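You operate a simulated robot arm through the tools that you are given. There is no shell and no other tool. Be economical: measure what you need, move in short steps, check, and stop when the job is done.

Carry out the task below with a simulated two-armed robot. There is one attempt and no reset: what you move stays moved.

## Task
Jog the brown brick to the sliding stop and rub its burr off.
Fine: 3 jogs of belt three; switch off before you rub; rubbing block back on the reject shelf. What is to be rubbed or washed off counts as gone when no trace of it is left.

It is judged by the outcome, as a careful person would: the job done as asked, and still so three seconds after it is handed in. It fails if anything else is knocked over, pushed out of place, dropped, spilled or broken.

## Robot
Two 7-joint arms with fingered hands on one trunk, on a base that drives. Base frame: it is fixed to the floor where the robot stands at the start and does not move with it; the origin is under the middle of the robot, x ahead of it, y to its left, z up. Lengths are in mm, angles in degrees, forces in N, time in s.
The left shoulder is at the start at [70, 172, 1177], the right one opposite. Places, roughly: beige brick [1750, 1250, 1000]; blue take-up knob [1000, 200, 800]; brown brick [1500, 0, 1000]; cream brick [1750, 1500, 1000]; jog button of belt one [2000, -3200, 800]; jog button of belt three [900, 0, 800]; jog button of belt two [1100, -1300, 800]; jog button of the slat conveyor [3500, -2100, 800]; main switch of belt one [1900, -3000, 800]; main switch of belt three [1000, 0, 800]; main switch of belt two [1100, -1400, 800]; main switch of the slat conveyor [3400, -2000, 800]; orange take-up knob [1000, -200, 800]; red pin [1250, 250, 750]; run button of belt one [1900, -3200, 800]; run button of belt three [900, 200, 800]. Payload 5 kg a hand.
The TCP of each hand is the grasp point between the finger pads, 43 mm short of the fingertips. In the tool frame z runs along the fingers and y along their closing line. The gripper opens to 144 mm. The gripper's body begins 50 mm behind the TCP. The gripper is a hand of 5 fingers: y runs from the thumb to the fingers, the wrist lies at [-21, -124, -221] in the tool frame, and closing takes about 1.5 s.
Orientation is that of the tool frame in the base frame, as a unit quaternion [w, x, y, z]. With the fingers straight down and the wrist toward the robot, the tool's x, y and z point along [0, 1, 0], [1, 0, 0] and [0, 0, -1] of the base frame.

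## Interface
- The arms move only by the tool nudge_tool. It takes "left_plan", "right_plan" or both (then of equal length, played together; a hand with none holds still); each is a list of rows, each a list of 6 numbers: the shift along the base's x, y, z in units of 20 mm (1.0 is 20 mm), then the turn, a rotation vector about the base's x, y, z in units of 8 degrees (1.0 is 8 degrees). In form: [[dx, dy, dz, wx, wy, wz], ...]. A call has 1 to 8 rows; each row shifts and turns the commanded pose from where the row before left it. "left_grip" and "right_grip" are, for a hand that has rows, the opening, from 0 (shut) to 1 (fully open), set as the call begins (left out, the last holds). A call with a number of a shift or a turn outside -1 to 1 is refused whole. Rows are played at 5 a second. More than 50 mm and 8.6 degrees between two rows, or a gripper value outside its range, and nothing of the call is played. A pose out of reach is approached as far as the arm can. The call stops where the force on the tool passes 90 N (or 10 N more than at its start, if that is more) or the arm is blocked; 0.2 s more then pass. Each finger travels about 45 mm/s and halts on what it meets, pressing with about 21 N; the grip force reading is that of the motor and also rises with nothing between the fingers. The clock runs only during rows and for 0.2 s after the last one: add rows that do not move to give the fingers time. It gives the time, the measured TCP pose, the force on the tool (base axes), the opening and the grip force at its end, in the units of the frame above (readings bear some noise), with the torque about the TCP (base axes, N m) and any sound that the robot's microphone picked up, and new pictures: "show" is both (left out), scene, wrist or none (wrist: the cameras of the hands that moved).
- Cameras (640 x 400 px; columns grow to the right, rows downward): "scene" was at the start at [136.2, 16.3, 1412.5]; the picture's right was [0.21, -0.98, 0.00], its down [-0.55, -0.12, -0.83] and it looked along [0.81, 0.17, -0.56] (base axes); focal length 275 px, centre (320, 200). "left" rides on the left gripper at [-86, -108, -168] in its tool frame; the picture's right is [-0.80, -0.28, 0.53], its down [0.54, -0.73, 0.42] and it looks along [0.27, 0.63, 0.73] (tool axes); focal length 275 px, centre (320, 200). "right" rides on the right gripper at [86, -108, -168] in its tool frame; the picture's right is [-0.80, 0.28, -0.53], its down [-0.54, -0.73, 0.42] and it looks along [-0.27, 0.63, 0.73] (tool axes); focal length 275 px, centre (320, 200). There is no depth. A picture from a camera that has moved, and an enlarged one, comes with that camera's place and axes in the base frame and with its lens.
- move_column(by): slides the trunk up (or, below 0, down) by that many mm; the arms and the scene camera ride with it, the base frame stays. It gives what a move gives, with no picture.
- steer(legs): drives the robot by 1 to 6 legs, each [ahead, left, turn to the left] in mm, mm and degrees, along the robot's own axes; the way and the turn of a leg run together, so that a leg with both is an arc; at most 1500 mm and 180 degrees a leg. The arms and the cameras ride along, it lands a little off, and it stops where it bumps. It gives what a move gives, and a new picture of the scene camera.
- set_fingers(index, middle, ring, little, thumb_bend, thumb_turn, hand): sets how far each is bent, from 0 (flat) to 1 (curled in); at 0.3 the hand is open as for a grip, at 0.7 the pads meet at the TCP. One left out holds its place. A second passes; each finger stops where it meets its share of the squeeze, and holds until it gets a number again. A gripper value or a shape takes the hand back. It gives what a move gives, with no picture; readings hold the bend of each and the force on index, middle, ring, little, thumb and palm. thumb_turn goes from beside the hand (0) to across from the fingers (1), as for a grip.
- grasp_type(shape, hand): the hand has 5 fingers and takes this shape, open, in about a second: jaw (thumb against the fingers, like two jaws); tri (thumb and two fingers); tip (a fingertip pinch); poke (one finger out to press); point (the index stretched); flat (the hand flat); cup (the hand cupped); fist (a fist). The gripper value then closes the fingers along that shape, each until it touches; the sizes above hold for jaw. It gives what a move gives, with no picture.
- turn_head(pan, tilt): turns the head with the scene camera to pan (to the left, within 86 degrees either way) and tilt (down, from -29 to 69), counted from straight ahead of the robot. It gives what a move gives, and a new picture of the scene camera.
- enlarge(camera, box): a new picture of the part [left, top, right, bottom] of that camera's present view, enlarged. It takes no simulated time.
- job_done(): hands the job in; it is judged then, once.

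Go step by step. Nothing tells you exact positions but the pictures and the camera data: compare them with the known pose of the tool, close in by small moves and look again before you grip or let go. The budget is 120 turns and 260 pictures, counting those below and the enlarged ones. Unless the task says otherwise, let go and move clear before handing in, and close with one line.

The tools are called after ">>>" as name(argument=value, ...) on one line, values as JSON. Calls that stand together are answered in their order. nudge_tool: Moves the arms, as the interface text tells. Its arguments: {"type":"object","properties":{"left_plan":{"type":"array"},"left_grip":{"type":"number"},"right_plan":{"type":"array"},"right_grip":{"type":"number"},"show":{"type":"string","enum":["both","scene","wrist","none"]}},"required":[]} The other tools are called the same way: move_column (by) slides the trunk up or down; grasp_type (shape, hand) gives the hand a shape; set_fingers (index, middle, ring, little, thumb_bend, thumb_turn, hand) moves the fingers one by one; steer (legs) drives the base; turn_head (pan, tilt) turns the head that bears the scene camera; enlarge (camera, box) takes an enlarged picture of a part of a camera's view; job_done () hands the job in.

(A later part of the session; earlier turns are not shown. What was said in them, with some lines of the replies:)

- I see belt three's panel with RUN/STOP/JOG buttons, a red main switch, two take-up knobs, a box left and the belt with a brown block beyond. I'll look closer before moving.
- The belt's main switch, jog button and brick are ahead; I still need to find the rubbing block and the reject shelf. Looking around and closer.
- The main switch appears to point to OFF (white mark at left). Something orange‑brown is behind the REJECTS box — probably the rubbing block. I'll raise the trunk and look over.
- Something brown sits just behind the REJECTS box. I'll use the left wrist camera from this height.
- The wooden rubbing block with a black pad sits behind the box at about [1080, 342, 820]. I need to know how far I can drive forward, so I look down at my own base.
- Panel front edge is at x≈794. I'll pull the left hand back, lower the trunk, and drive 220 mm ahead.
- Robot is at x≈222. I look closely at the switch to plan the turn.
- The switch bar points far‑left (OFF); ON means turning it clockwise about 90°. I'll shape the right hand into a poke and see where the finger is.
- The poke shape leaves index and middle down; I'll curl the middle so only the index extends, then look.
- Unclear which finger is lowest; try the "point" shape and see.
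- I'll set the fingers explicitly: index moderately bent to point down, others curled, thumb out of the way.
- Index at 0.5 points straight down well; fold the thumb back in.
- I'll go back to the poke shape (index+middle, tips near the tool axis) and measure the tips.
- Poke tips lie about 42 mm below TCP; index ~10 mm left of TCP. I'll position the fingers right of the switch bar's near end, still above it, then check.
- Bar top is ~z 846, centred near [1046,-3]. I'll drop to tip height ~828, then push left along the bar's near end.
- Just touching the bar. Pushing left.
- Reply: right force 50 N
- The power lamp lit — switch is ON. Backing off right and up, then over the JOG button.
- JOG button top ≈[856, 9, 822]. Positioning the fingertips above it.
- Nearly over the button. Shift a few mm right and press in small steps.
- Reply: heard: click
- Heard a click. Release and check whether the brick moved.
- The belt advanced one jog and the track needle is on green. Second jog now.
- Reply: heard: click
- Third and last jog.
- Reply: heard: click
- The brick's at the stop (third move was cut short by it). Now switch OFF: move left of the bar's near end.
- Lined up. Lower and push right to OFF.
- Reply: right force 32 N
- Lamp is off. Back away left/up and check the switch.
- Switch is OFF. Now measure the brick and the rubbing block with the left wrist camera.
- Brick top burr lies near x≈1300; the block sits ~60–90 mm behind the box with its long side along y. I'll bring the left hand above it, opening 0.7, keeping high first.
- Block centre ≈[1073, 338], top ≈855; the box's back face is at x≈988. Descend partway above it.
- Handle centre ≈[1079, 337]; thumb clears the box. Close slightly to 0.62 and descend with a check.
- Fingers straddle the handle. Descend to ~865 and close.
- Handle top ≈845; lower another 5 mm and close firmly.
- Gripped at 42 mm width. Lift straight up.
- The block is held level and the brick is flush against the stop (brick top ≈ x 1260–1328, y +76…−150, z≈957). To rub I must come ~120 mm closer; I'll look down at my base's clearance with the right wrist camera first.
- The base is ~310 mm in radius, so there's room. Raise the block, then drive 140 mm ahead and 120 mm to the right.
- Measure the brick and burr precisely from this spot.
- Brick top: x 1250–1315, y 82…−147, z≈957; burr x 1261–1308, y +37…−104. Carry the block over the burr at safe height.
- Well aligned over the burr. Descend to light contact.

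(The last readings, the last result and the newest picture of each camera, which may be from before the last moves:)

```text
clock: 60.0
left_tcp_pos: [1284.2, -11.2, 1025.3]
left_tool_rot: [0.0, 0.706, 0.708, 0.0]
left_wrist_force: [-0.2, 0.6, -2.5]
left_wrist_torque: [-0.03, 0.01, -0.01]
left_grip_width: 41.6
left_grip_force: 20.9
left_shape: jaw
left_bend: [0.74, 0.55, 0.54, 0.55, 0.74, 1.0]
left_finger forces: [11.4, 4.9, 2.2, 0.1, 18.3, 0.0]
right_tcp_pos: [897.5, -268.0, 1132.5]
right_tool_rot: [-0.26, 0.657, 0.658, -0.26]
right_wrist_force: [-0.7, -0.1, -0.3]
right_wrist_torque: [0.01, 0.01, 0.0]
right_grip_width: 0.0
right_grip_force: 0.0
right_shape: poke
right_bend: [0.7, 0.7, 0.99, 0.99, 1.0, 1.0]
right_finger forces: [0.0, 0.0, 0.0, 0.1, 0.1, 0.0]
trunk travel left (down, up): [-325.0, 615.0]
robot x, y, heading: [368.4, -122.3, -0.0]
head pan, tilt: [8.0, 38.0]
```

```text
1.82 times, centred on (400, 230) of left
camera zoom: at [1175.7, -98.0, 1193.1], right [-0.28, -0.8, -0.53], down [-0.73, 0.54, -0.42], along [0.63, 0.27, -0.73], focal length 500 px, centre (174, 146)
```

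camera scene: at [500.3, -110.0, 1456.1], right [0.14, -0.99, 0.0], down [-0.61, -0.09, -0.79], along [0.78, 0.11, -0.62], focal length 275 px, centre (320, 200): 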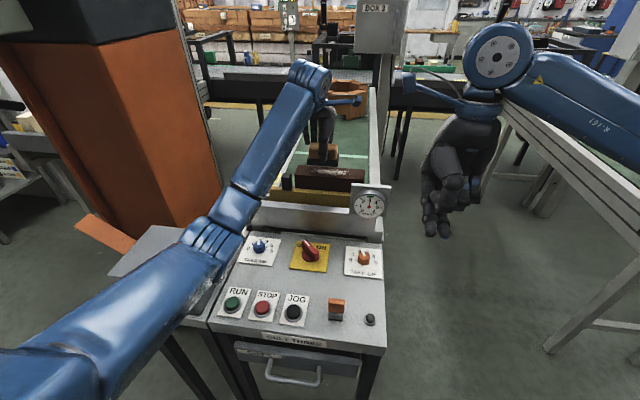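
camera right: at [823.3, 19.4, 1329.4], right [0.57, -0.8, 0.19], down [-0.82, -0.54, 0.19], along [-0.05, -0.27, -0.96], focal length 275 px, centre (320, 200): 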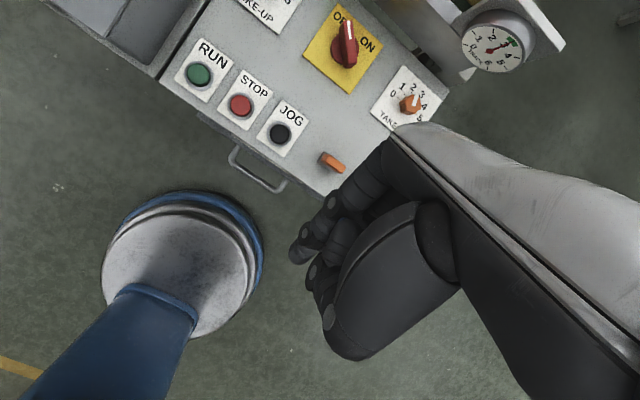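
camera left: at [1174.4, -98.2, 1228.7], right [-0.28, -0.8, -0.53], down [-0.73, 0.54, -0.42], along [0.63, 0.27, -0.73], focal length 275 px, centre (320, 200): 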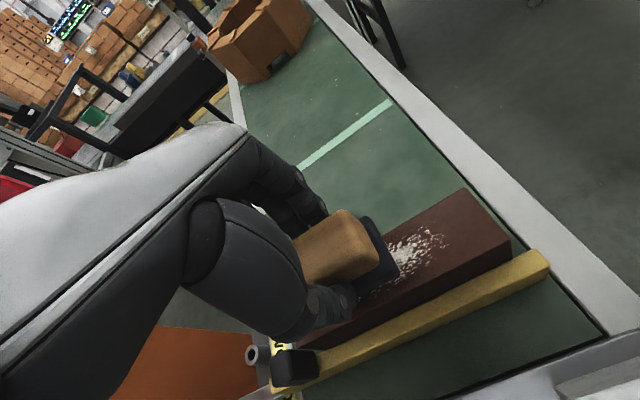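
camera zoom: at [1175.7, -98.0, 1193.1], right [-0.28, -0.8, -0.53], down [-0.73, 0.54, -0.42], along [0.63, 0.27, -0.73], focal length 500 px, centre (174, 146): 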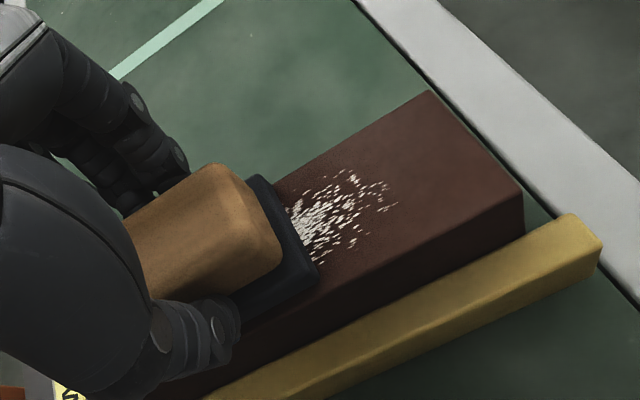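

Almost in contact; small downward steps.

>>> nudge_tool(left_plan=[[0, 0, -0.15, 0, 0, 0], [0, 0, -0.15, 0, 0, 0]], show="none")

>>> nudge_tool(left_plan=[[0, 0, -0.1, 0, 0, 0], [0, 0, -0.1, 0, 0, 0]], show="none")

```text
clock: 60.6
left_tcp_pos: [1284.1, -11.2, 1024.2]
left_tool_rot: [0.002, 0.708, 0.707, 0.001]
left_wrist_force: [1.0, -2.1, 12.6]
left_wrist_torque: [-0.02, -0.31, -0.09]
left_grip_width: 41.8
left_grip_force: 21.1
left_shape: jaw
left_bend: [0.74, 0.55, 0.55, 0.55, 0.74, 1.0]
left_finger forces: [14.5, 8.7, 2.3, 0.0, 20.3, 0.1]
right_tcp_pos: [897.3, -267.8, 1133.8]
right_tool_rot: [-0.26, 0.657, 0.658, -0.26]
right_wrist_force: [0.8, 0.7, -0.2]
right_wrist_torque: [-0.02, -0.04, -0.02]
right_grip_width: 0.0
right_grip_force: 0.1
right_shape: poke
right_bend: [0.7, 0.7, 0.99, 0.99, 1.0, 1.0]
right_finger forces: [0.0, 0.0, 0.0, 0.1, 0.1, 0.0]
trunk travel left (down, up): [-325.0, 615.0]
robot x, y, heading: [363.3, -120.6, 0.1]
head pan, tilt: [8.0, 38.0]
```

```text
clock: 61.2
left_tcp_pos: [1283.6, -10.9, 1022.2]
left_tool_rot: [0.004, 0.707, 0.707, 0.002]
left_wrist_force: [5.4, -2.2, 33.6]
left_wrist_torque: [0.01, -0.8, -0.11]
left_grip_width: 43.6
left_grip_force: 20.7
left_shape: jaw
left_bend: [0.74, 0.55, 0.54, 0.55, 0.74, 1.0]
left_finger forces: [24.9, 13.1, 3.3, 0.0, 21.5, 0.0]
right_tcp_pos: [896.3, -268.5, 1135.2]
right_tool_rot: [-0.26, 0.657, 0.658, -0.26]
right_wrist_force: [-0.9, 0.1, -0.8]
right_wrist_torque: [-0.03, -0.03, 0.01]
right_grip_width: 0.0
right_grip_force: 0.0
right_shape: poke
right_bend: [0.7, 0.7, 0.99, 0.99, 1.0, 1.0]
right_finger forces: [0.0, 0.1, 0.0, 0.0, 0.0, 0.1]
trunk travel left (down, up): [-325.0, 615.0]
robot x, y, heading: [366.6, -119.8, -0.1]
head pan, tilt: [8.0, 38.0]
```

Contact at 33 N is too much; ease to ~15 N and do a first gentle stroke to the right.

>>> nudge_tool(left_plan=[[0, 0, 0.12, 0, 0, 0], [0, -0.6, 0, 0, 0, 0], [0, -0.6, 0, 0, 0, 0], [0, -0.6, 0, 0, 0, 0]], show="none")

>>> enlarge(camera="left", box=[240, 120, 560, 340])

>>> enlarge(camera="scene", box=[260, 110, 400, 220])

```text
clock: 62.2
left_tcp_pos: [1281.9, -46.9, 1023.2]
left_tool_rot: [0.002, 0.707, 0.707, 0.001]
left_wrist_force: [1.1, 9.3, 35.0]
left_wrist_torque: [0.46, -0.53, 0.11]
left_grip_width: 44.7
left_grip_force: 21.1
left_shape: jaw
left_bend: [0.74, 0.54, 0.54, 0.55, 0.74, 1.0]
left_finger forces: [27.1, 12.0, 2.1, 0.0, 23.8, 0.0]
right_tcp_pos: [894.4, -267.7, 1134.3]
right_tool_rot: [-0.259, 0.658, 0.658, -0.26]
right_wrist_force: [-0.4, 0.3, 0.6]
right_wrist_torque: [-0.03, 0.01, 0.0]
right_grip_width: 0.3
right_grip_force: 0.1
right_shape: poke
right_bend: [0.7, 0.7, 0.99, 0.99, 1.0, 1.0]
right_finger forces: [0.0, 0.0, 0.0, 0.0, 0.1, 0.0]
trunk travel left (down, up): [-325.0, 615.0]
robot x, y, heading: [366.3, -116.0, -0.1]
head pan, tilt: [8.0, 38.0]
```

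```text
1.82 times, centred on (400, 230) of left
camera zoom: at [1173.5, -133.5, 1189.9], right [-0.28, -0.8, -0.53], down [-0.72, 0.54, -0.43], along [0.63, 0.27, -0.73], focal length 500 px, centre (174, 146)
```

zoom: 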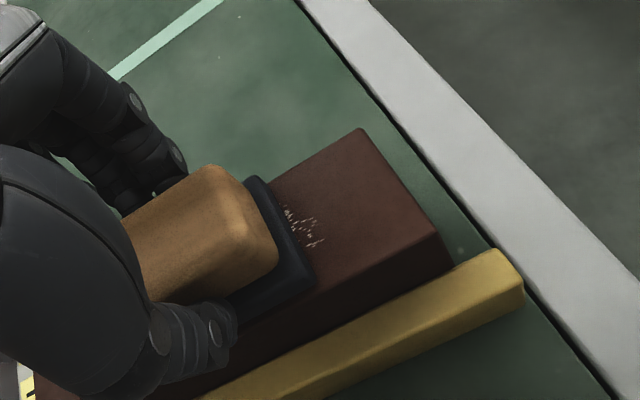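

```text
3.64 times, centred on (330, 165) of scene
camera zoom: at [494.4, -108.9, 1456.7], right [0.14, -0.99, 0.0], down [-0.61, -0.09, -0.79], along [0.78, 0.11, -0.61], focal length 999 px, centre (284, 327)
```

zoom: 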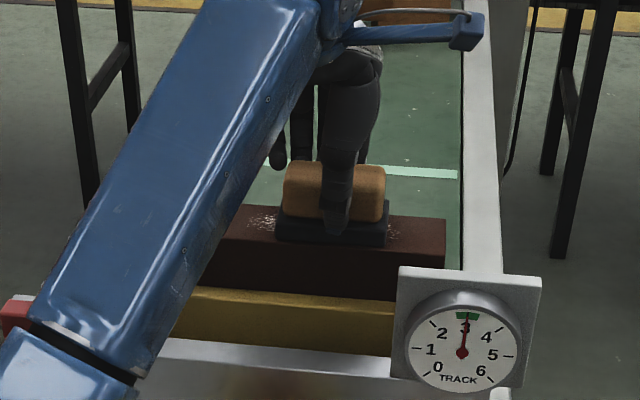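

Burr is coming off. Ease pressure and continue right, then back left.

>>> nudge_tool(left_plan=[[0, 0, 0.12, 0, 0, 0], [0, -0.6, 0, 0, 0, 0], [0, -0.6, 0, 0, 0, 0], [0, -0.3, 0, 0, 0, 0]], show="none")

>>> nudge_tool(left_plan=[[0, 0.6, 0, 0, 0, 0], [0, 0.6, 0, 0, 0, 0], [0, 0.6, 0, 0, 0, 0], [0, 0.6, 0, 0, 0, 0], [0, 0.6, 0, 0, 0, 0], [0, 0.6, 0, 0, 0, 0], [0, 0.6, 0, 0, 0, 0], [0, 0.6, 0, 0, 0, 0]], show="none")

>>> enlarge(camera="left", box=[240, 120, 560, 340])

>>> enlarge(camera="scene", box=[260, 110, 400, 220])

```text
clock: 63.2
left_tcp_pos: [1282.9, -78.4, 1023.0]
left_tool_rot: [0.001, 0.707, 0.707, -0.001]
left_wrist_force: [-1.6, 8.2, 23.8]
left_wrist_torque: [0.3, -0.43, 0.12]
left_grip_width: 44.3
left_grip_force: 20.6
left_shape: jaw
left_bend: [0.74, 0.55, 0.55, 0.55, 0.74, 1.0]
left_finger forces: [23.1, 9.5, 2.2, 0.1, 22.9, 0.0]
right_tcp_pos: [895.6, -267.6, 1134.6]
right_tool_rot: [-0.26, 0.658, 0.657, -0.26]
right_wrist_force: [0.0, -0.1, 0.0]
right_wrist_torque: [0.03, -0.01, -0.04]
right_grip_width: 0.0
right_grip_force: 0.0
right_shape: poke
right_bend: [0.7, 0.7, 0.99, 0.99, 1.0, 1.0]
right_finger forces: [0.1, 0.1, 0.1, 0.1, 0.0, 0.1]
trunk travel left (down, up): [-325.0, 615.0]
robot x, y, heading: [364.7, -119.6, -0.1]
head pan, tilt: [8.0, 38.0]
```

```text
clock: 65.0
left_tcp_pos: [1283.6, 20.9, 1022.8]
left_tool_rot: [0.002, 0.707, 0.708, 0.001]
left_wrist_force: [-0.1, -7.9, 21.1]
left_wrist_torque: [-0.35, -0.43, -0.12]
left_grip_width: 44.0
left_grip_force: 21.1
left_shape: jaw
left_bend: [0.74, 0.55, 0.55, 0.55, 0.74, 1.0]
left_finger forces: [22.9, 9.1, 2.2, 0.0, 21.4, 0.0]
right_tcp_pos: [895.0, -268.9, 1134.1]
right_tool_rot: [-0.26, 0.657, 0.658, -0.259]
right_wrist_force: [0.8, -0.8, 0.4]
right_wrist_torque: [0.02, 0.01, 0.0]
right_grip_width: 0.0
right_grip_force: 0.0
right_shape: poke
right_bend: [0.7, 0.7, 0.99, 0.99, 1.0, 1.0]
right_finger forces: [0.1, 0.1, 0.1, 0.1, 0.0, 0.0]
trunk travel left (down, up): [-325.0, 615.0]
robot x, y, heading: [363.5, -120.0, 0.2]
head pan, tilt: [8.0, 38.0]
```

```text
1.82 times, centred on (400, 230) of left
camera zoom: at [1175.3, -66.2, 1190.3], right [-0.28, -0.8, -0.54], down [-0.73, 0.54, -0.42], along [0.63, 0.27, -0.73], focal length 500 px, centre (174, 146)
```

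zoom: 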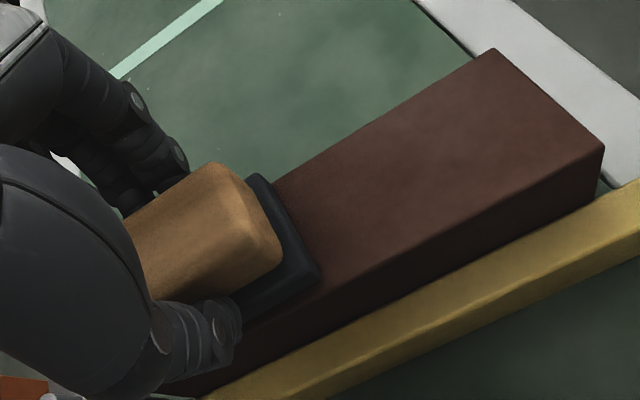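

```text
3.64 times, centred on (330, 165) of scene
camera zoom: at [496.3, -110.6, 1456.5], right [0.14, -0.99, 0.0], down [-0.61, -0.09, -0.79], along [0.78, 0.11, -0.61], focal length 999 px, centre (284, 327)
```

zoom: 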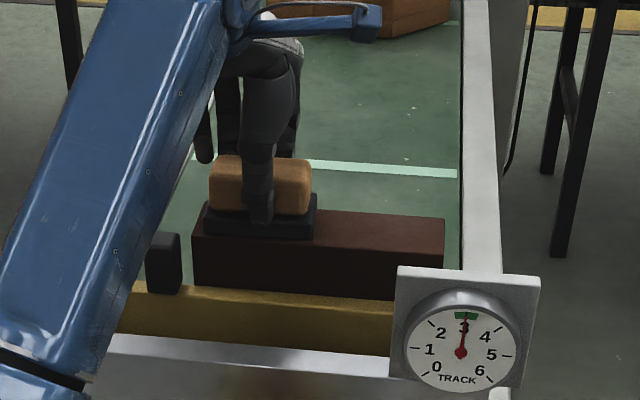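

The exposed part is clean. One more pass with small offsets each way for certainty.

>>> nudge_tool(left_plan=[[0.25, -0.5, 0, 0, 0, 0], [0, -0.7, 0, 0, 0, 0], [0, -0.7, 0, 0, 0, 0], [0, -0.7, 0, 0, 0, 0], [0, -0.7, 0, 0, 0, 0], [0, -0.7, 0, 0, 0, 0], [0, -0.7, 0, 0, 0, 0], [0, -0.4, 0, 0, 0, 0]], show="none")

>>> nudge_tool(left_plan=[[-0.5, 0.4, 0, 0, 0, 0], [0, 0.7, 0, 0, 0, 0], [0, 0.7, 0, 0, 0, 0], [0, 0.7, 0, 0, 0, 0], [0, 0.7, 0, 0, 0, 0], [0, 0.7, 0, 0, 0, 0], [0, 0.7, 0, 0, 0, 0], [0, 0.4, 0, 0, 0, 0]], show="none")

>>> nudge_tool(left_plan=[[0.2, 0, 0.4, 0, 0, 0], [0, 0, 1, 0, 0, 0], [0, 0, 1, 0, 0, 0], [0, 0, 1, 0, 0, 0], [0, 0.5, 1, 0, 0, 0]])

>>> enlarge(camera="left", box=[300, 160, 580, 360])

>>> enlarge(camera="scene", box=[280, 140, 380, 200])

```text
clock: 66.8
left_tcp_pos: [1288.2, -83.0, 1022.3]
left_tool_rot: [0.002, 0.707, 0.708, 0.002]
left_wrist_force: [0.7, 9.1, 22.2]
left_wrist_torque: [0.4, -0.48, 0.14]
left_grip_width: 43.7
left_grip_force: 21.3
left_shape: jaw
left_bend: [0.74, 0.55, 0.56, 0.55, 0.74, 1.0]
left_finger forces: [23.4, 10.1, 2.4, 0.0, 21.7, 0.0]
right_tcp_pos: [895.4, -266.9, 1133.3]
right_tool_rot: [-0.26, 0.657, 0.658, -0.26]
right_wrist_force: [-0.5, 0.1, -0.1]
right_wrist_torque: [0.03, 0.01, 0.01]
right_grip_width: 0.1
right_grip_force: 0.1
right_shape: poke
right_bend: [0.7, 0.7, 0.99, 0.99, 1.0, 1.0]
right_finger forces: [0.0, 0.1, 0.1, 0.0, 0.0, 0.0]
trunk travel left (down, up): [-325.0, 615.0]
robot x, y, heading: [362.2, -118.4, -0.1]
head pan, tilt: [8.0, 38.0]
```

```text
clock: 68.7
left_tcp_pos: [1279.6, 17.1, 1024.2]
left_tool_rot: [0.001, 0.707, 0.707, 0.001]
left_wrist_force: [-0.6, -6.2, 12.1]
left_wrist_torque: [-0.28, -0.34, -0.18]
left_grip_width: 43.1
left_grip_force: 20.7
left_shape: jaw
left_bend: [0.74, 0.55, 0.55, 0.55, 0.74, 1.0]
left_finger forces: [20.4, 9.1, 2.2, 0.0, 22.0, 0.1]
right_tcp_pos: [896.4, -267.7, 1133.4]
right_tool_rot: [-0.26, 0.657, 0.658, -0.26]
right_wrist_force: [-0.9, -0.2, 0.1]
right_wrist_torque: [-0.03, -0.01, 0.01]
right_grip_width: 0.0
right_grip_force: 0.1
right_shape: poke
right_bend: [0.7, 0.7, 0.99, 0.99, 1.0, 1.0]
right_finger forces: [0.1, 0.0, 0.0, 0.0, 0.1, 0.0]
trunk travel left (down, up): [-325.0, 615.0]
robot x, y, heading: [363.9, -120.7, -0.0]
head pan, tilt: [8.0, 38.0]
```

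```text
clock: 69.8
left_tcp_pos: [1282.9, 28.0, 1106.0]
left_tool_rot: [-0.001, 0.706, 0.708, 0.0]
left_wrist_force: [0.3, 0.3, -2.7]
left_wrist_torque: [-0.02, 0.0, -0.02]
left_grip_width: 42.1
left_grip_force: 21.0
left_shape: jaw
left_bend: [0.74, 0.55, 0.55, 0.55, 0.74, 1.0]
left_finger forces: [11.6, 5.6, 2.4, 0.0, 18.7, 0.0]
right_tcp_pos: [898.1, -266.9, 1132.7]
right_tool_rot: [-0.261, 0.657, 0.658, -0.26]
right_wrist_force: [-0.8, 1.0, -0.1]
right_wrist_torque: [-0.03, -0.07, -0.03]
right_grip_width: 0.1
right_grip_force: 0.1
right_shape: poke
right_bend: [0.7, 0.7, 0.99, 0.99, 1.0, 1.0]
right_finger forces: [0.0, 0.0, 0.0, 0.0, 0.0, 0.0]
trunk travel left (down, up): [-325.0, 615.0]
robot x, y, heading: [364.2, -117.7, 0.4]
head pan, tilt: [8.0, 38.0]
camera scene: at [498.8, -109.3, 1456.2], right [0.14, -0.99, 0.0], down [-0.61, -0.09, -0.79], along [0.78, 0.11, -0.62], focal length 275 px, centre (320, 200)
camera left: at [1174.3, -59.0, 1275.3], right [-0.28, -0.8, -0.53], down [-0.73, 0.54, -0.42], along [0.63, 0.27, -0.73], focal length 275 px, centre (320, 200)
```

scene: 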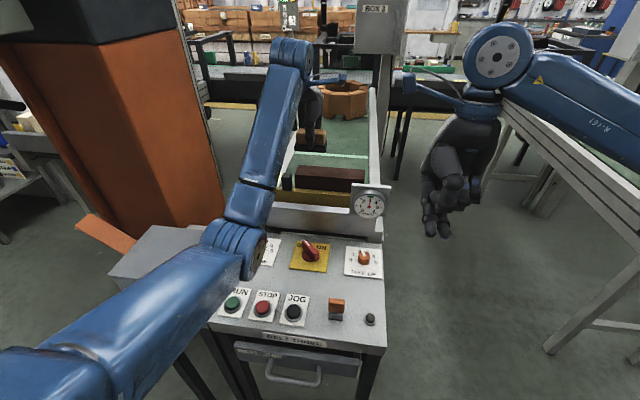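
left: 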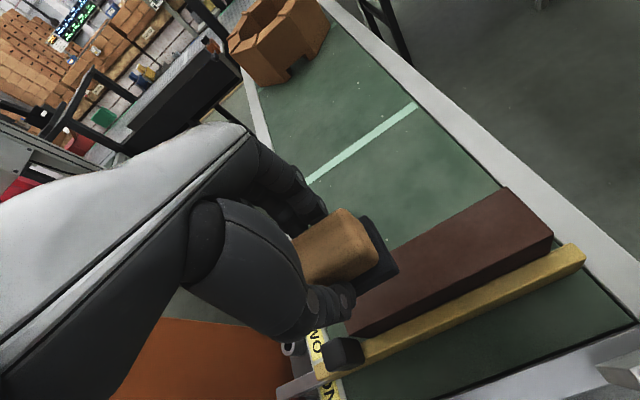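

```text
2.00 times, centred on (440, 260) of left
camera zoom: at [1174.3, -59.0, 1275.3], right [-0.28, -0.8, -0.53], down [-0.73, 0.54, -0.42], along [0.63, 0.27, -0.73], focal length 551 px, centre (80, 80)
```

zoom: 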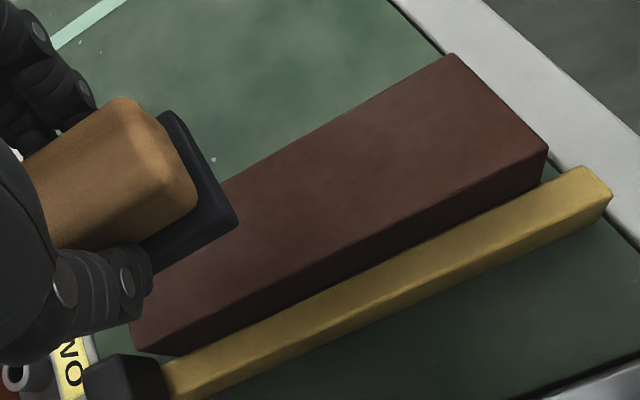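

```text
6.40 times, centred on (330, 170) of scene
camera zoom: at [498.8, -109.3, 1456.2], right [0.14, -0.99, 0.0], down [-0.61, -0.09, -0.79], along [0.78, 0.11, -0.62], focal length 1758 px, centre (256, 392)
```

zoom: 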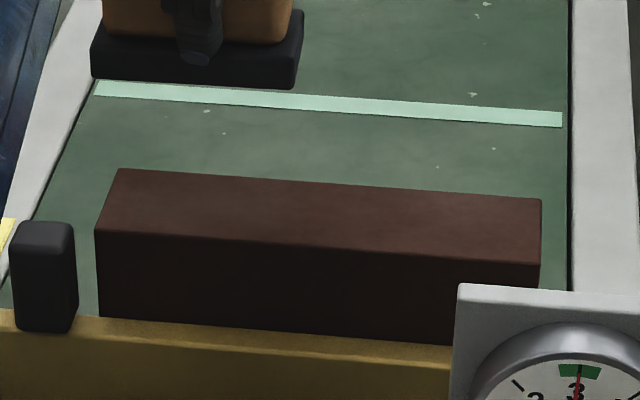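

Burr is fully gone and the brick is still against the stop. Now carry the block back the way it came.

>>> nudge_tool(left_plan=[[0, 1, 0, 0, 0, 0], [0, 1, 0, 0, 0, 0], [-0.5, 1, 0, 0, 0, 0], [-0.5, 1, 0, 0, 0, 0], [-0.5, 1, 0, 0, 0, 0], [-0.5, 1, 0, 0, 0, 0], [-0.5, 1, 0, 0, 0, 0], [-0.5, 1, 0, 0, 0, 0]], show="none")

>>> nudge_tool(left_plan=[[-0.2, 1, -0.2, 0, 0, 0], [0, 0.6, 0, 0, 0, 0]], show="none")

>>> steer(legs=[[-140, 0, 0], [0, 120, 0]])

```text
clock: 71.7
left_tcp_pos: [1222.4, 187.3, 1107.5]
left_tool_rot: [0.0, 0.707, 0.707, -0.001]
left_wrist_force: [-0.1, 0.5, -3.6]
left_wrist_torque: [-0.03, 0.0, 0.01]
left_grip_width: 42.1
left_grip_force: 21.2
left_shape: jaw
left_bend: [0.74, 0.55, 0.55, 0.55, 0.74, 1.0]
left_finger forces: [11.4, 5.4, 2.2, 0.1, 18.6, 0.0]
right_tcp_pos: [898.2, -266.9, 1133.0]
right_tool_rot: [-0.26, 0.657, 0.658, -0.261]
right_wrist_force: [-0.1, 0.1, -1.0]
right_wrist_torque: [-0.02, 0.02, 0.0]
right_grip_width: 0.0
right_grip_force: 0.0
right_shape: poke
right_bend: [0.7, 0.7, 0.99, 0.99, 1.0, 1.0]
right_finger forces: [0.0, 0.1, 0.0, 0.0, 0.1, 0.0]
trunk travel left (down, up): [-325.0, 615.0]
robot x, y, heading: [364.1, -122.3, -0.1]
head pan, tilt: [8.0, 38.0]
```

```text
clock: 72.2
left_tcp_pos: [1217.9, 215.5, 1106.5]
left_tool_rot: [0.0, 0.708, 0.707, 0.001]
left_wrist_force: [0.3, 0.3, -2.4]
left_wrist_torque: [-0.01, 0.0, -0.01]
left_grip_width: 42.1
left_grip_force: 21.1
left_shape: jaw
left_bend: [0.74, 0.55, 0.55, 0.55, 0.74, 1.0]
left_finger forces: [11.4, 5.4, 2.3, 0.0, 18.6, 0.0]
right_tcp_pos: [898.2, -270.7, 1132.5]
right_tool_rot: [-0.261, 0.657, 0.658, -0.259]
right_wrist_force: [-1.1, -1.1, -0.9]
right_wrist_torque: [-0.01, 0.0, -0.03]
right_grip_width: 0.1
right_grip_force: 0.0
right_shape: poke
right_bend: [0.7, 0.7, 0.99, 0.99, 1.0, 1.0]
right_finger forces: [0.0, 0.0, 0.0, 0.1, 0.0, 0.0]
trunk travel left (down, up): [-325.0, 615.0]
robot x, y, heading: [366.3, -117.1, -0.0]
head pan, tilt: [8.0, 38.0]
```

```text
clock: 74.4
left_tcp_pos: [1079.7, 340.2, 1106.4]
left_tool_rot: [0.0, 0.706, 0.708, 0.001]
left_wrist_force: [0.5, -0.1, -3.2]
left_wrist_torque: [-0.04, 0.0, 0.01]
left_grip_width: 41.9
left_grip_force: 21.3
left_shape: jaw
left_bend: [0.74, 0.55, 0.55, 0.55, 0.74, 1.0]
left_finger forces: [11.3, 5.5, 2.4, 0.0, 18.7, 0.1]
right_tcp_pos: [760.7, -146.7, 1132.0]
right_tool_rot: [-0.26, 0.656, 0.659, -0.26]
right_wrist_force: [0.5, -0.2, 0.0]
right_wrist_torque: [-0.02, 0.01, -0.02]
right_grip_width: 0.1
right_grip_force: 0.1
right_shape: poke
right_bend: [0.7, 0.7, 0.99, 0.99, 1.0, 1.0]
right_finger forces: [0.0, 0.0, 0.0, 0.0, 0.0, 0.0]
trunk travel left (down, up): [-325.0, 615.0]
robot x, y, heading: [226.5, -0.0, 0.1]
head pan, tilt: [8.0, 38.0]
camera scene: at [361.2, 11.0, 1456.1], right [0.14, -0.99, 0.0], down [-0.61, -0.09, -0.79], along [0.78, 0.11, -0.62], focal length 275 px, centre (320, 200)
```

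scene: 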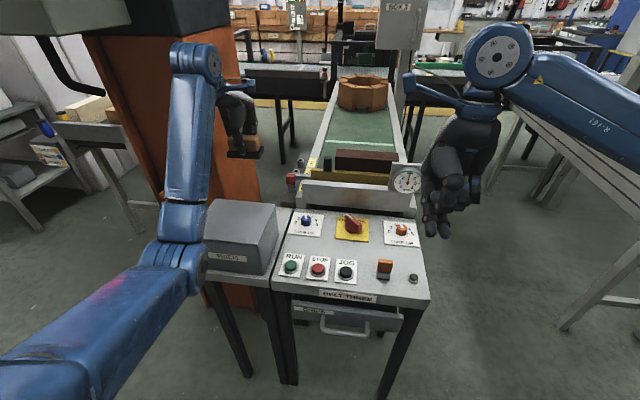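

Directly above its original spot. Lower it.

>>> nudge_tool(left_plan=[[0, 0, -1, 0, 0, 0], [0, 0, -1, 0, 0, 0], [0, 0, -1, 0, 0, 0], [0, 0, -1, 0, 0, 0], [0, 0, -1, 0, 0, 0], [0, 0, -1, 0, 0, 0], [0, 0, -1, 0, 0, 0], [0, 0, -1, 0, 0, 0]], show="none")

>>> nudge_tool(left_plan=[[0, 0, -1, 0, 0, 0], [0, 0, -1, 0, 0, 0], [0, 0, -1, 0, 0, 0], [0, 0, -0.75, 0, 0, 0]], show="wrist")

```text
clock: 76.2
left_tcp_pos: [1079.3, 342.0, 942.9]
left_tool_rot: [0.001, 0.707, 0.707, 0.0]
left_wrist_force: [0.5, -0.1, -2.4]
left_wrist_torque: [-0.01, -0.01, 0.0]
left_grip_width: 41.9
left_grip_force: 21.3
left_shape: jaw
left_bend: [0.74, 0.55, 0.55, 0.55, 0.74, 1.0]
left_finger forces: [11.2, 5.3, 2.2, 0.0, 18.5, 0.1]
right_tcp_pos: [760.7, -145.8, 1132.1]
right_tool_rot: [-0.261, 0.657, 0.658, -0.26]
right_wrist_force: [0.4, 0.5, 0.2]
right_wrist_torque: [0.01, 0.02, -0.01]
right_grip_width: 0.1
right_grip_force: 0.0
right_shape: poke
right_bend: [0.7, 0.7, 0.99, 0.99, 1.0, 1.0]
right_finger forces: [0.1, 0.1, 0.0, 0.0, 0.0, 0.1]
trunk travel left (down, up): [-325.0, 615.0]
robot x, y, heading: [227.2, 1.0, 0.0]
head pan, tilt: [8.0, 38.0]
```

```text
clock: 77.2
left_tcp_pos: [1080.2, 340.7, 869.2]
left_tool_rot: [0.0, 0.707, 0.708, -0.001]
left_wrist_force: [0.2, -0.5, -3.1]
left_wrist_torque: [-0.08, 0.02, 0.0]
left_grip_width: 41.8
left_grip_force: 21.6
left_shape: jaw
left_bend: [0.74, 0.55, 0.55, 0.55, 0.74, 1.0]
left_finger forces: [11.3, 5.2, 2.4, 0.1, 18.5, 0.0]
right_tcp_pos: [761.0, -146.1, 1131.9]
right_tool_rot: [-0.262, 0.658, 0.657, -0.26]
right_wrist_force: [0.1, -0.2, 0.6]
right_wrist_torque: [-0.03, 0.01, -0.01]
right_grip_width: 0.4
right_grip_force: 0.0
right_shape: poke
right_bend: [0.7, 0.7, 0.99, 0.99, 1.0, 1.0]
right_finger forces: [0.0, 0.1, 0.0, 0.0, 0.1, 0.0]
trunk travel left (down, up): [-325.0, 615.0]
robot x, y, heading: [226.0, 0.2, 0.1]
head pan, tilt: [8.0, 38.0]
camera left: at [971.5, 253.9, 1036.6], right [-0.28, -0.8, -0.53], down [-0.73, 0.54, -0.42], along [0.63, 0.27, -0.73], focal length 275 px, centre (320, 200)
```

left: 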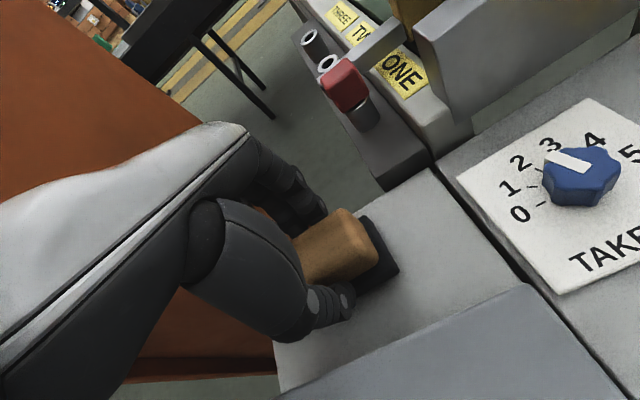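

Still free of contact at 869; lower gently to touch.

>>> nudge_tool(left_plan=[[0, 0, -0.25, 0, 0, 0], [0, 0, -0.15, 0, 0, 0]], show="none")

>>> nudge_tool(left_plan=[[0, 0, -0.1, 0, 0, 0], [0, 0, 0, 0, 0, 0]], show="none")

```text
clock: 77.8
left_tcp_pos: [1080.3, 340.5, 860.2]
left_tool_rot: [0.0, 0.706, 0.708, 0.0]
left_wrist_force: [0.6, -0.5, -3.1]
left_wrist_torque: [-0.01, 0.0, 0.01]
left_grip_width: 41.9
left_grip_force: 20.9
left_shape: jaw
left_bend: [0.74, 0.55, 0.55, 0.55, 0.74, 1.0]
left_finger forces: [11.3, 5.3, 2.3, 0.0, 18.6, 0.0]
right_tcp_pos: [760.7, -146.2, 1133.5]
right_tool_rot: [-0.26, 0.656, 0.659, -0.261]
right_wrist_force: [0.6, -1.4, 0.0]
right_wrist_torque: [0.03, -0.02, 0.01]
right_grip_width: 0.0
right_grip_force: 0.1
right_shape: poke
right_bend: [0.7, 0.7, 0.99, 0.99, 1.0, 1.0]
right_finger forces: [0.1, 0.0, 0.0, 0.1, 0.0, 0.0]
trunk travel left (down, up): [-325.0, 615.0]
robot x, y, heading: [229.5, 2.1, 0.1]
head pan, tilt: [8.0, 38.0]
```

```text
clock: 78.4
left_tcp_pos: [1080.0, 340.5, 860.1]
left_tool_rot: [0.0, 0.707, 0.707, 0.0]
left_wrist_force: [0.9, 0.6, 2.5]
left_wrist_torque: [0.01, -0.14, -0.02]
left_grip_width: 42.2
left_grip_force: 20.3
left_shape: jaw
left_bend: [0.74, 0.55, 0.55, 0.55, 0.74, 1.0]
left_finger forces: [12.4, 6.4, 2.3, 0.0, 19.0, 0.1]
right_tcp_pos: [761.1, -148.1, 1133.0]
right_tool_rot: [-0.26, 0.656, 0.659, -0.26]
right_wrist_force: [0.7, 0.5, -0.4]
right_wrist_torque: [-0.02, 0.0, 0.0]
right_grip_width: 0.0
right_grip_force: 0.1
right_shape: poke
right_bend: [0.7, 0.7, 0.99, 0.99, 1.0, 1.0]
right_finger forces: [0.0, 0.1, 0.0, 0.0, 0.0, 0.0]
trunk travel left (down, up): [-325.0, 615.0]
robot x, y, heading: [226.8, -1.1, 0.2]
head pan, tilt: [8.0, 38.0]
```

Touching the shelf. Release to 0.62 opening and check before lifting.

>>> nudge_tool(left_plan=[[0, 0, 0, 0, 0, 0], [0, 0, 0, 0, 0, 0], [0, 0, 0, 0, 0, 0], [0, 0, 0, 0, 0, 0], [0, 0, 0, 0, 0, 0], [0, 0, 0, 0, 0, 0], [0, 0, 0, 0, 0, 0], [0, 0, 0, 0, 0, 0]], left_grip=0.62, show="wrist")

>>> nudge_tool(left_plan=[[0, 0, 0.5, 0, 0, 0], [0, 0, 1, 0, 0, 0], [0, 0, 1, 0, 0, 0], [0, 0, 1, 0, 0, 0]], show="wrist")

```text
clock: 80.2
left_tcp_pos: [1078.9, 340.4, 859.8]
left_tool_rot: [0.0, 0.707, 0.707, -0.001]
left_wrist_force: [0.0, -0.1, 0.9]
left_wrist_torque: [0.0, 0.02, -0.02]
left_grip_width: 88.8
left_grip_force: 0.0
left_shape: jaw
left_bend: [0.28, 0.4, 0.37, 0.42, 0.65, 1.0]
left_finger forces: [0.0, 0.0, 0.0, 0.1, 0.0, 0.1]
right_tcp_pos: [761.7, -146.7, 1132.2]
right_tool_rot: [-0.26, 0.657, 0.658, -0.26]
right_wrist_force: [0.0, -0.3, 0.8]
right_wrist_torque: [0.02, 0.01, -0.04]
right_grip_width: 0.0
right_grip_force: 0.0
right_shape: poke
right_bend: [0.7, 0.7, 0.99, 0.99, 1.0, 1.0]
right_finger forces: [0.0, 0.0, 0.0, 0.1, 0.0, 0.0]
trunk travel left (down, up): [-325.0, 615.0]
robot x, y, heading: [227.1, 0.6, 0.2]
head pan, tilt: [8.0, 38.0]
camera left: at [970.8, 254.2, 1027.1], right [-0.28, -0.8, -0.53], down [-0.73, 0.54, -0.42], along [0.63, 0.27, -0.73], focal length 275 px, centre (320, 200)
```

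left: 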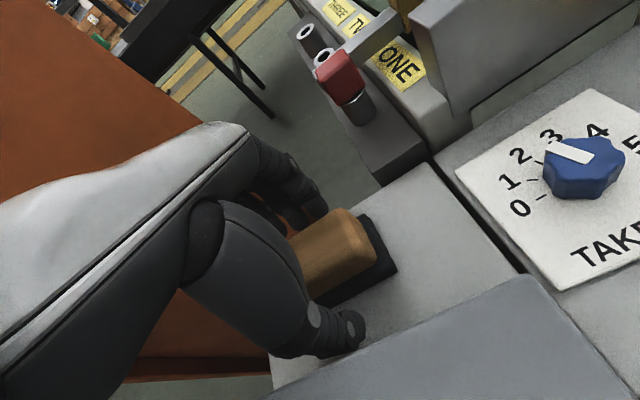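

```text
clock: 81.2
left_tcp_pos: [1078.8, 340.3, 931.2]
left_tool_rot: [0.0, 0.706, 0.708, 0.0]
left_wrist_force: [-0.2, -0.2, -0.1]
left_wrist_torque: [0.02, -0.03, 0.01]
left_grip_width: 88.4
left_grip_force: 0.0
left_shape: jaw
left_bend: [0.28, 0.4, 0.37, 0.42, 0.65, 1.0]
left_finger forces: [0.0, 0.0, 0.0, 0.0, 0.1, 0.0]
right_tcp_pos: [759.7, -147.7, 1132.9]
right_tool_rot: [-0.261, 0.657, 0.658, -0.261]
right_wrist_force: [-0.6, 1.5, -0.2]
right_wrist_torque: [0.01, -0.01, 0.0]
right_grip_width: 0.2
right_grip_force: 0.1
right_shape: poke
right_bend: [0.7, 0.7, 0.99, 0.99, 1.0, 1.0]
right_finger forces: [0.1, 0.0, 0.1, 0.0, 0.1, 0.0]
trunk travel left (down, up): [-325.0, 615.0]
robot x, y, heading: [223.1, 0.2, -0.2]
head pan, tilt: [8.0, 38.0]
camera left: at [969.4, 253.8, 1099.0], right [-0.28, -0.8, -0.53], down [-0.73, 0.54, -0.42], along [0.63, 0.27, -0.73], focal length 275 px, centre (320, 200)
```

left: 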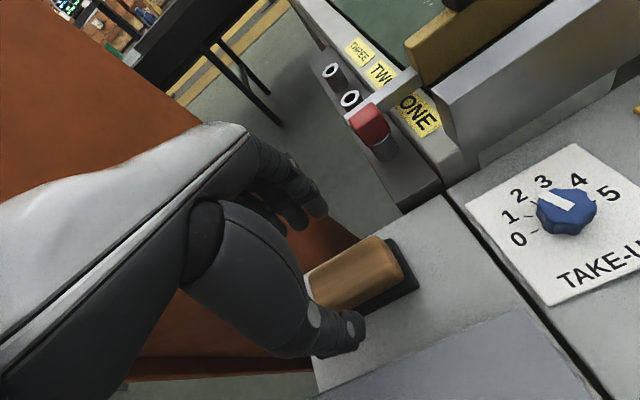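

The block rests where it was. Raise the left hand clear, pull back and take a last look.

>>> nudge_tool(left_plan=[[0, 0, 1, 0, 0, 0], [0, 0, 1, 0, 0, 0], [0, 0, 1, 0, 0, 0], [0, 0, 1, 0, 0, 0], [0, 0, 1, 0, 0, 0], [0, 0, 1, 0, 0, 0], [0, 0, 1, 0, 0, 0], [-1, 0, 1, 0, 0, 0]], show="none")

>>> nudge_tool(left_plan=[[-1, 0, 0, 0, 0, 0], [-1, 0, 0, 0, 0, 0], [-1, 0, 0, 0, 0, 0], [-1, 0, 0, 0, 0, 0], [-1, 0, 0, 0, 0, 0], [-1, 0, 0, 0, 0, 0]])

>>> enlarge(camera="scene", box=[270, 130, 440, 300])

```text
clock: 83.0
left_tcp_pos: [1058.0, 342.4, 1090.5]
left_tool_rot: [0.001, 0.706, 0.709, 0.001]
left_wrist_force: [0.9, -0.1, -0.3]
left_wrist_torque: [-0.01, -0.02, 0.02]
left_grip_width: 88.9
left_grip_force: 0.0
left_shape: jaw
left_bend: [0.28, 0.4, 0.37, 0.42, 0.65, 1.0]
left_finger forces: [0.0, 0.1, 0.1, 0.1, 0.1, 0.0]
right_tcp_pos: [759.6, -146.6, 1132.8]
right_tool_rot: [-0.261, 0.657, 0.658, -0.26]
right_wrist_force: [0.4, 0.1, 0.2]
right_wrist_torque: [0.0, -0.03, 0.0]
right_grip_width: 0.1
right_grip_force: 0.0
right_shape: poke
right_bend: [0.7, 0.7, 0.99, 0.99, 1.0, 1.0]
right_finger forces: [0.0, 0.1, 0.0, 0.0, 0.1, 0.0]
trunk travel left (down, up): [-325.0, 615.0]
robot x, y, heading: [226.0, 4.2, -0.0]
head pan, tilt: [8.0, 38.0]
```

```text
clock: 84.4
left_tcp_pos: [939.2, 341.5, 1091.1]
left_tool_rot: [0.0, 0.707, 0.707, 0.0]
left_wrist_force: [-0.4, -0.7, 0.1]
left_wrist_torque: [0.0, -0.03, 0.0]
left_grip_width: 88.9
left_grip_force: 0.2
left_shape: jaw
left_bend: [0.28, 0.4, 0.37, 0.42, 0.65, 1.0]
left_finger forces: [0.1, 0.1, 0.1, 0.0, 0.0, 0.0]
right_tcp_pos: [760.1, -145.6, 1134.8]
right_tool_rot: [-0.26, 0.657, 0.658, -0.261]
right_wrist_force: [-0.3, -0.1, 0.0]
right_wrist_torque: [-0.01, -0.02, -0.02]
right_grip_width: 0.0
right_grip_force: 0.0
right_shape: poke
right_bend: [0.7, 0.7, 0.99, 0.99, 1.0, 1.0]
right_finger forces: [0.0, 0.0, 0.0, 0.0, 0.0, 0.0]
trunk travel left (down, up): [-325.0, 615.0]
robot x, y, heading: [224.3, 0.3, -0.1]
head pan, tilt: [8.0, 38.0]
camera scene: at [359.7, 11.8, 1456.3], right [0.14, -0.99, 0.0], down [-0.61, -0.09, -0.79], along [0.78, 0.11, -0.62], focal length 275 px, centre (320, 200)
camera left: at [830.3, 255.7, 1258.2], right [-0.28, -0.8, -0.53], down [-0.73, 0.54, -0.42], along [0.63, 0.27, -0.73], focal length 275 px, centre (320, 200)
```

scene: 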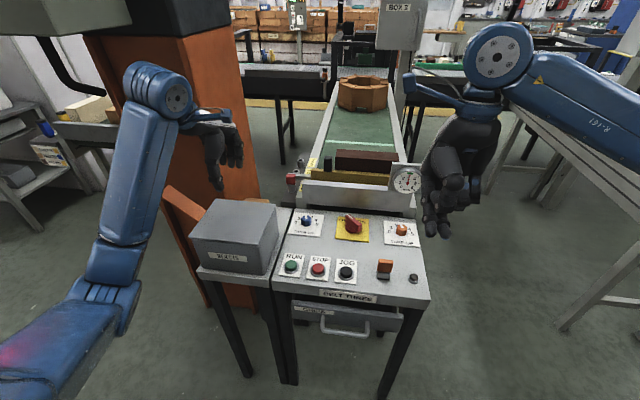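
left: 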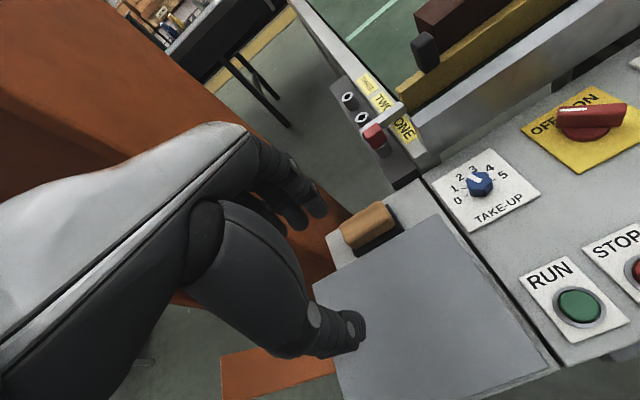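

```text
2.35 times, centred on (355, 215) of scene
camera zoom: at [359.7, 11.8, 1456.3], right [0.14, -0.99, 0.0], down [-0.61, -0.09, -0.79], along [0.78, 0.11, -0.62], focal length 646 px, centre (238, 165)
```

zoom: 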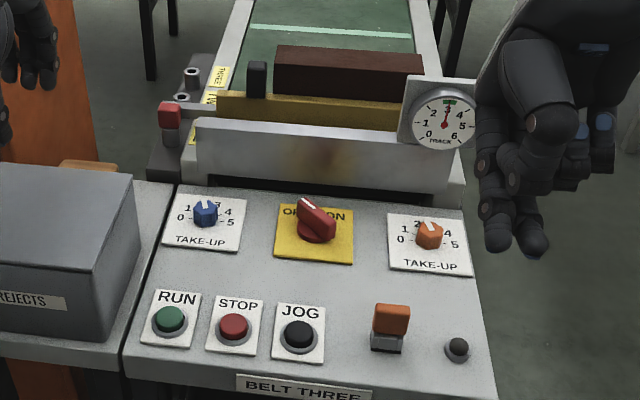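

The switch is OFF with the lamp dark, the brick is clean and against the stop, and the rubbing block is back on the reject shelf. Both hands are clear, so I'm handing in.

>>> job_done()

```text
The job is handed in.
```

The brown brick is at the sliding stop after three jogs of belt three, and its burr is rubbed off with no trace left. I switched the belt off before rubbing, and the rubbing block is back on the reject shelf.
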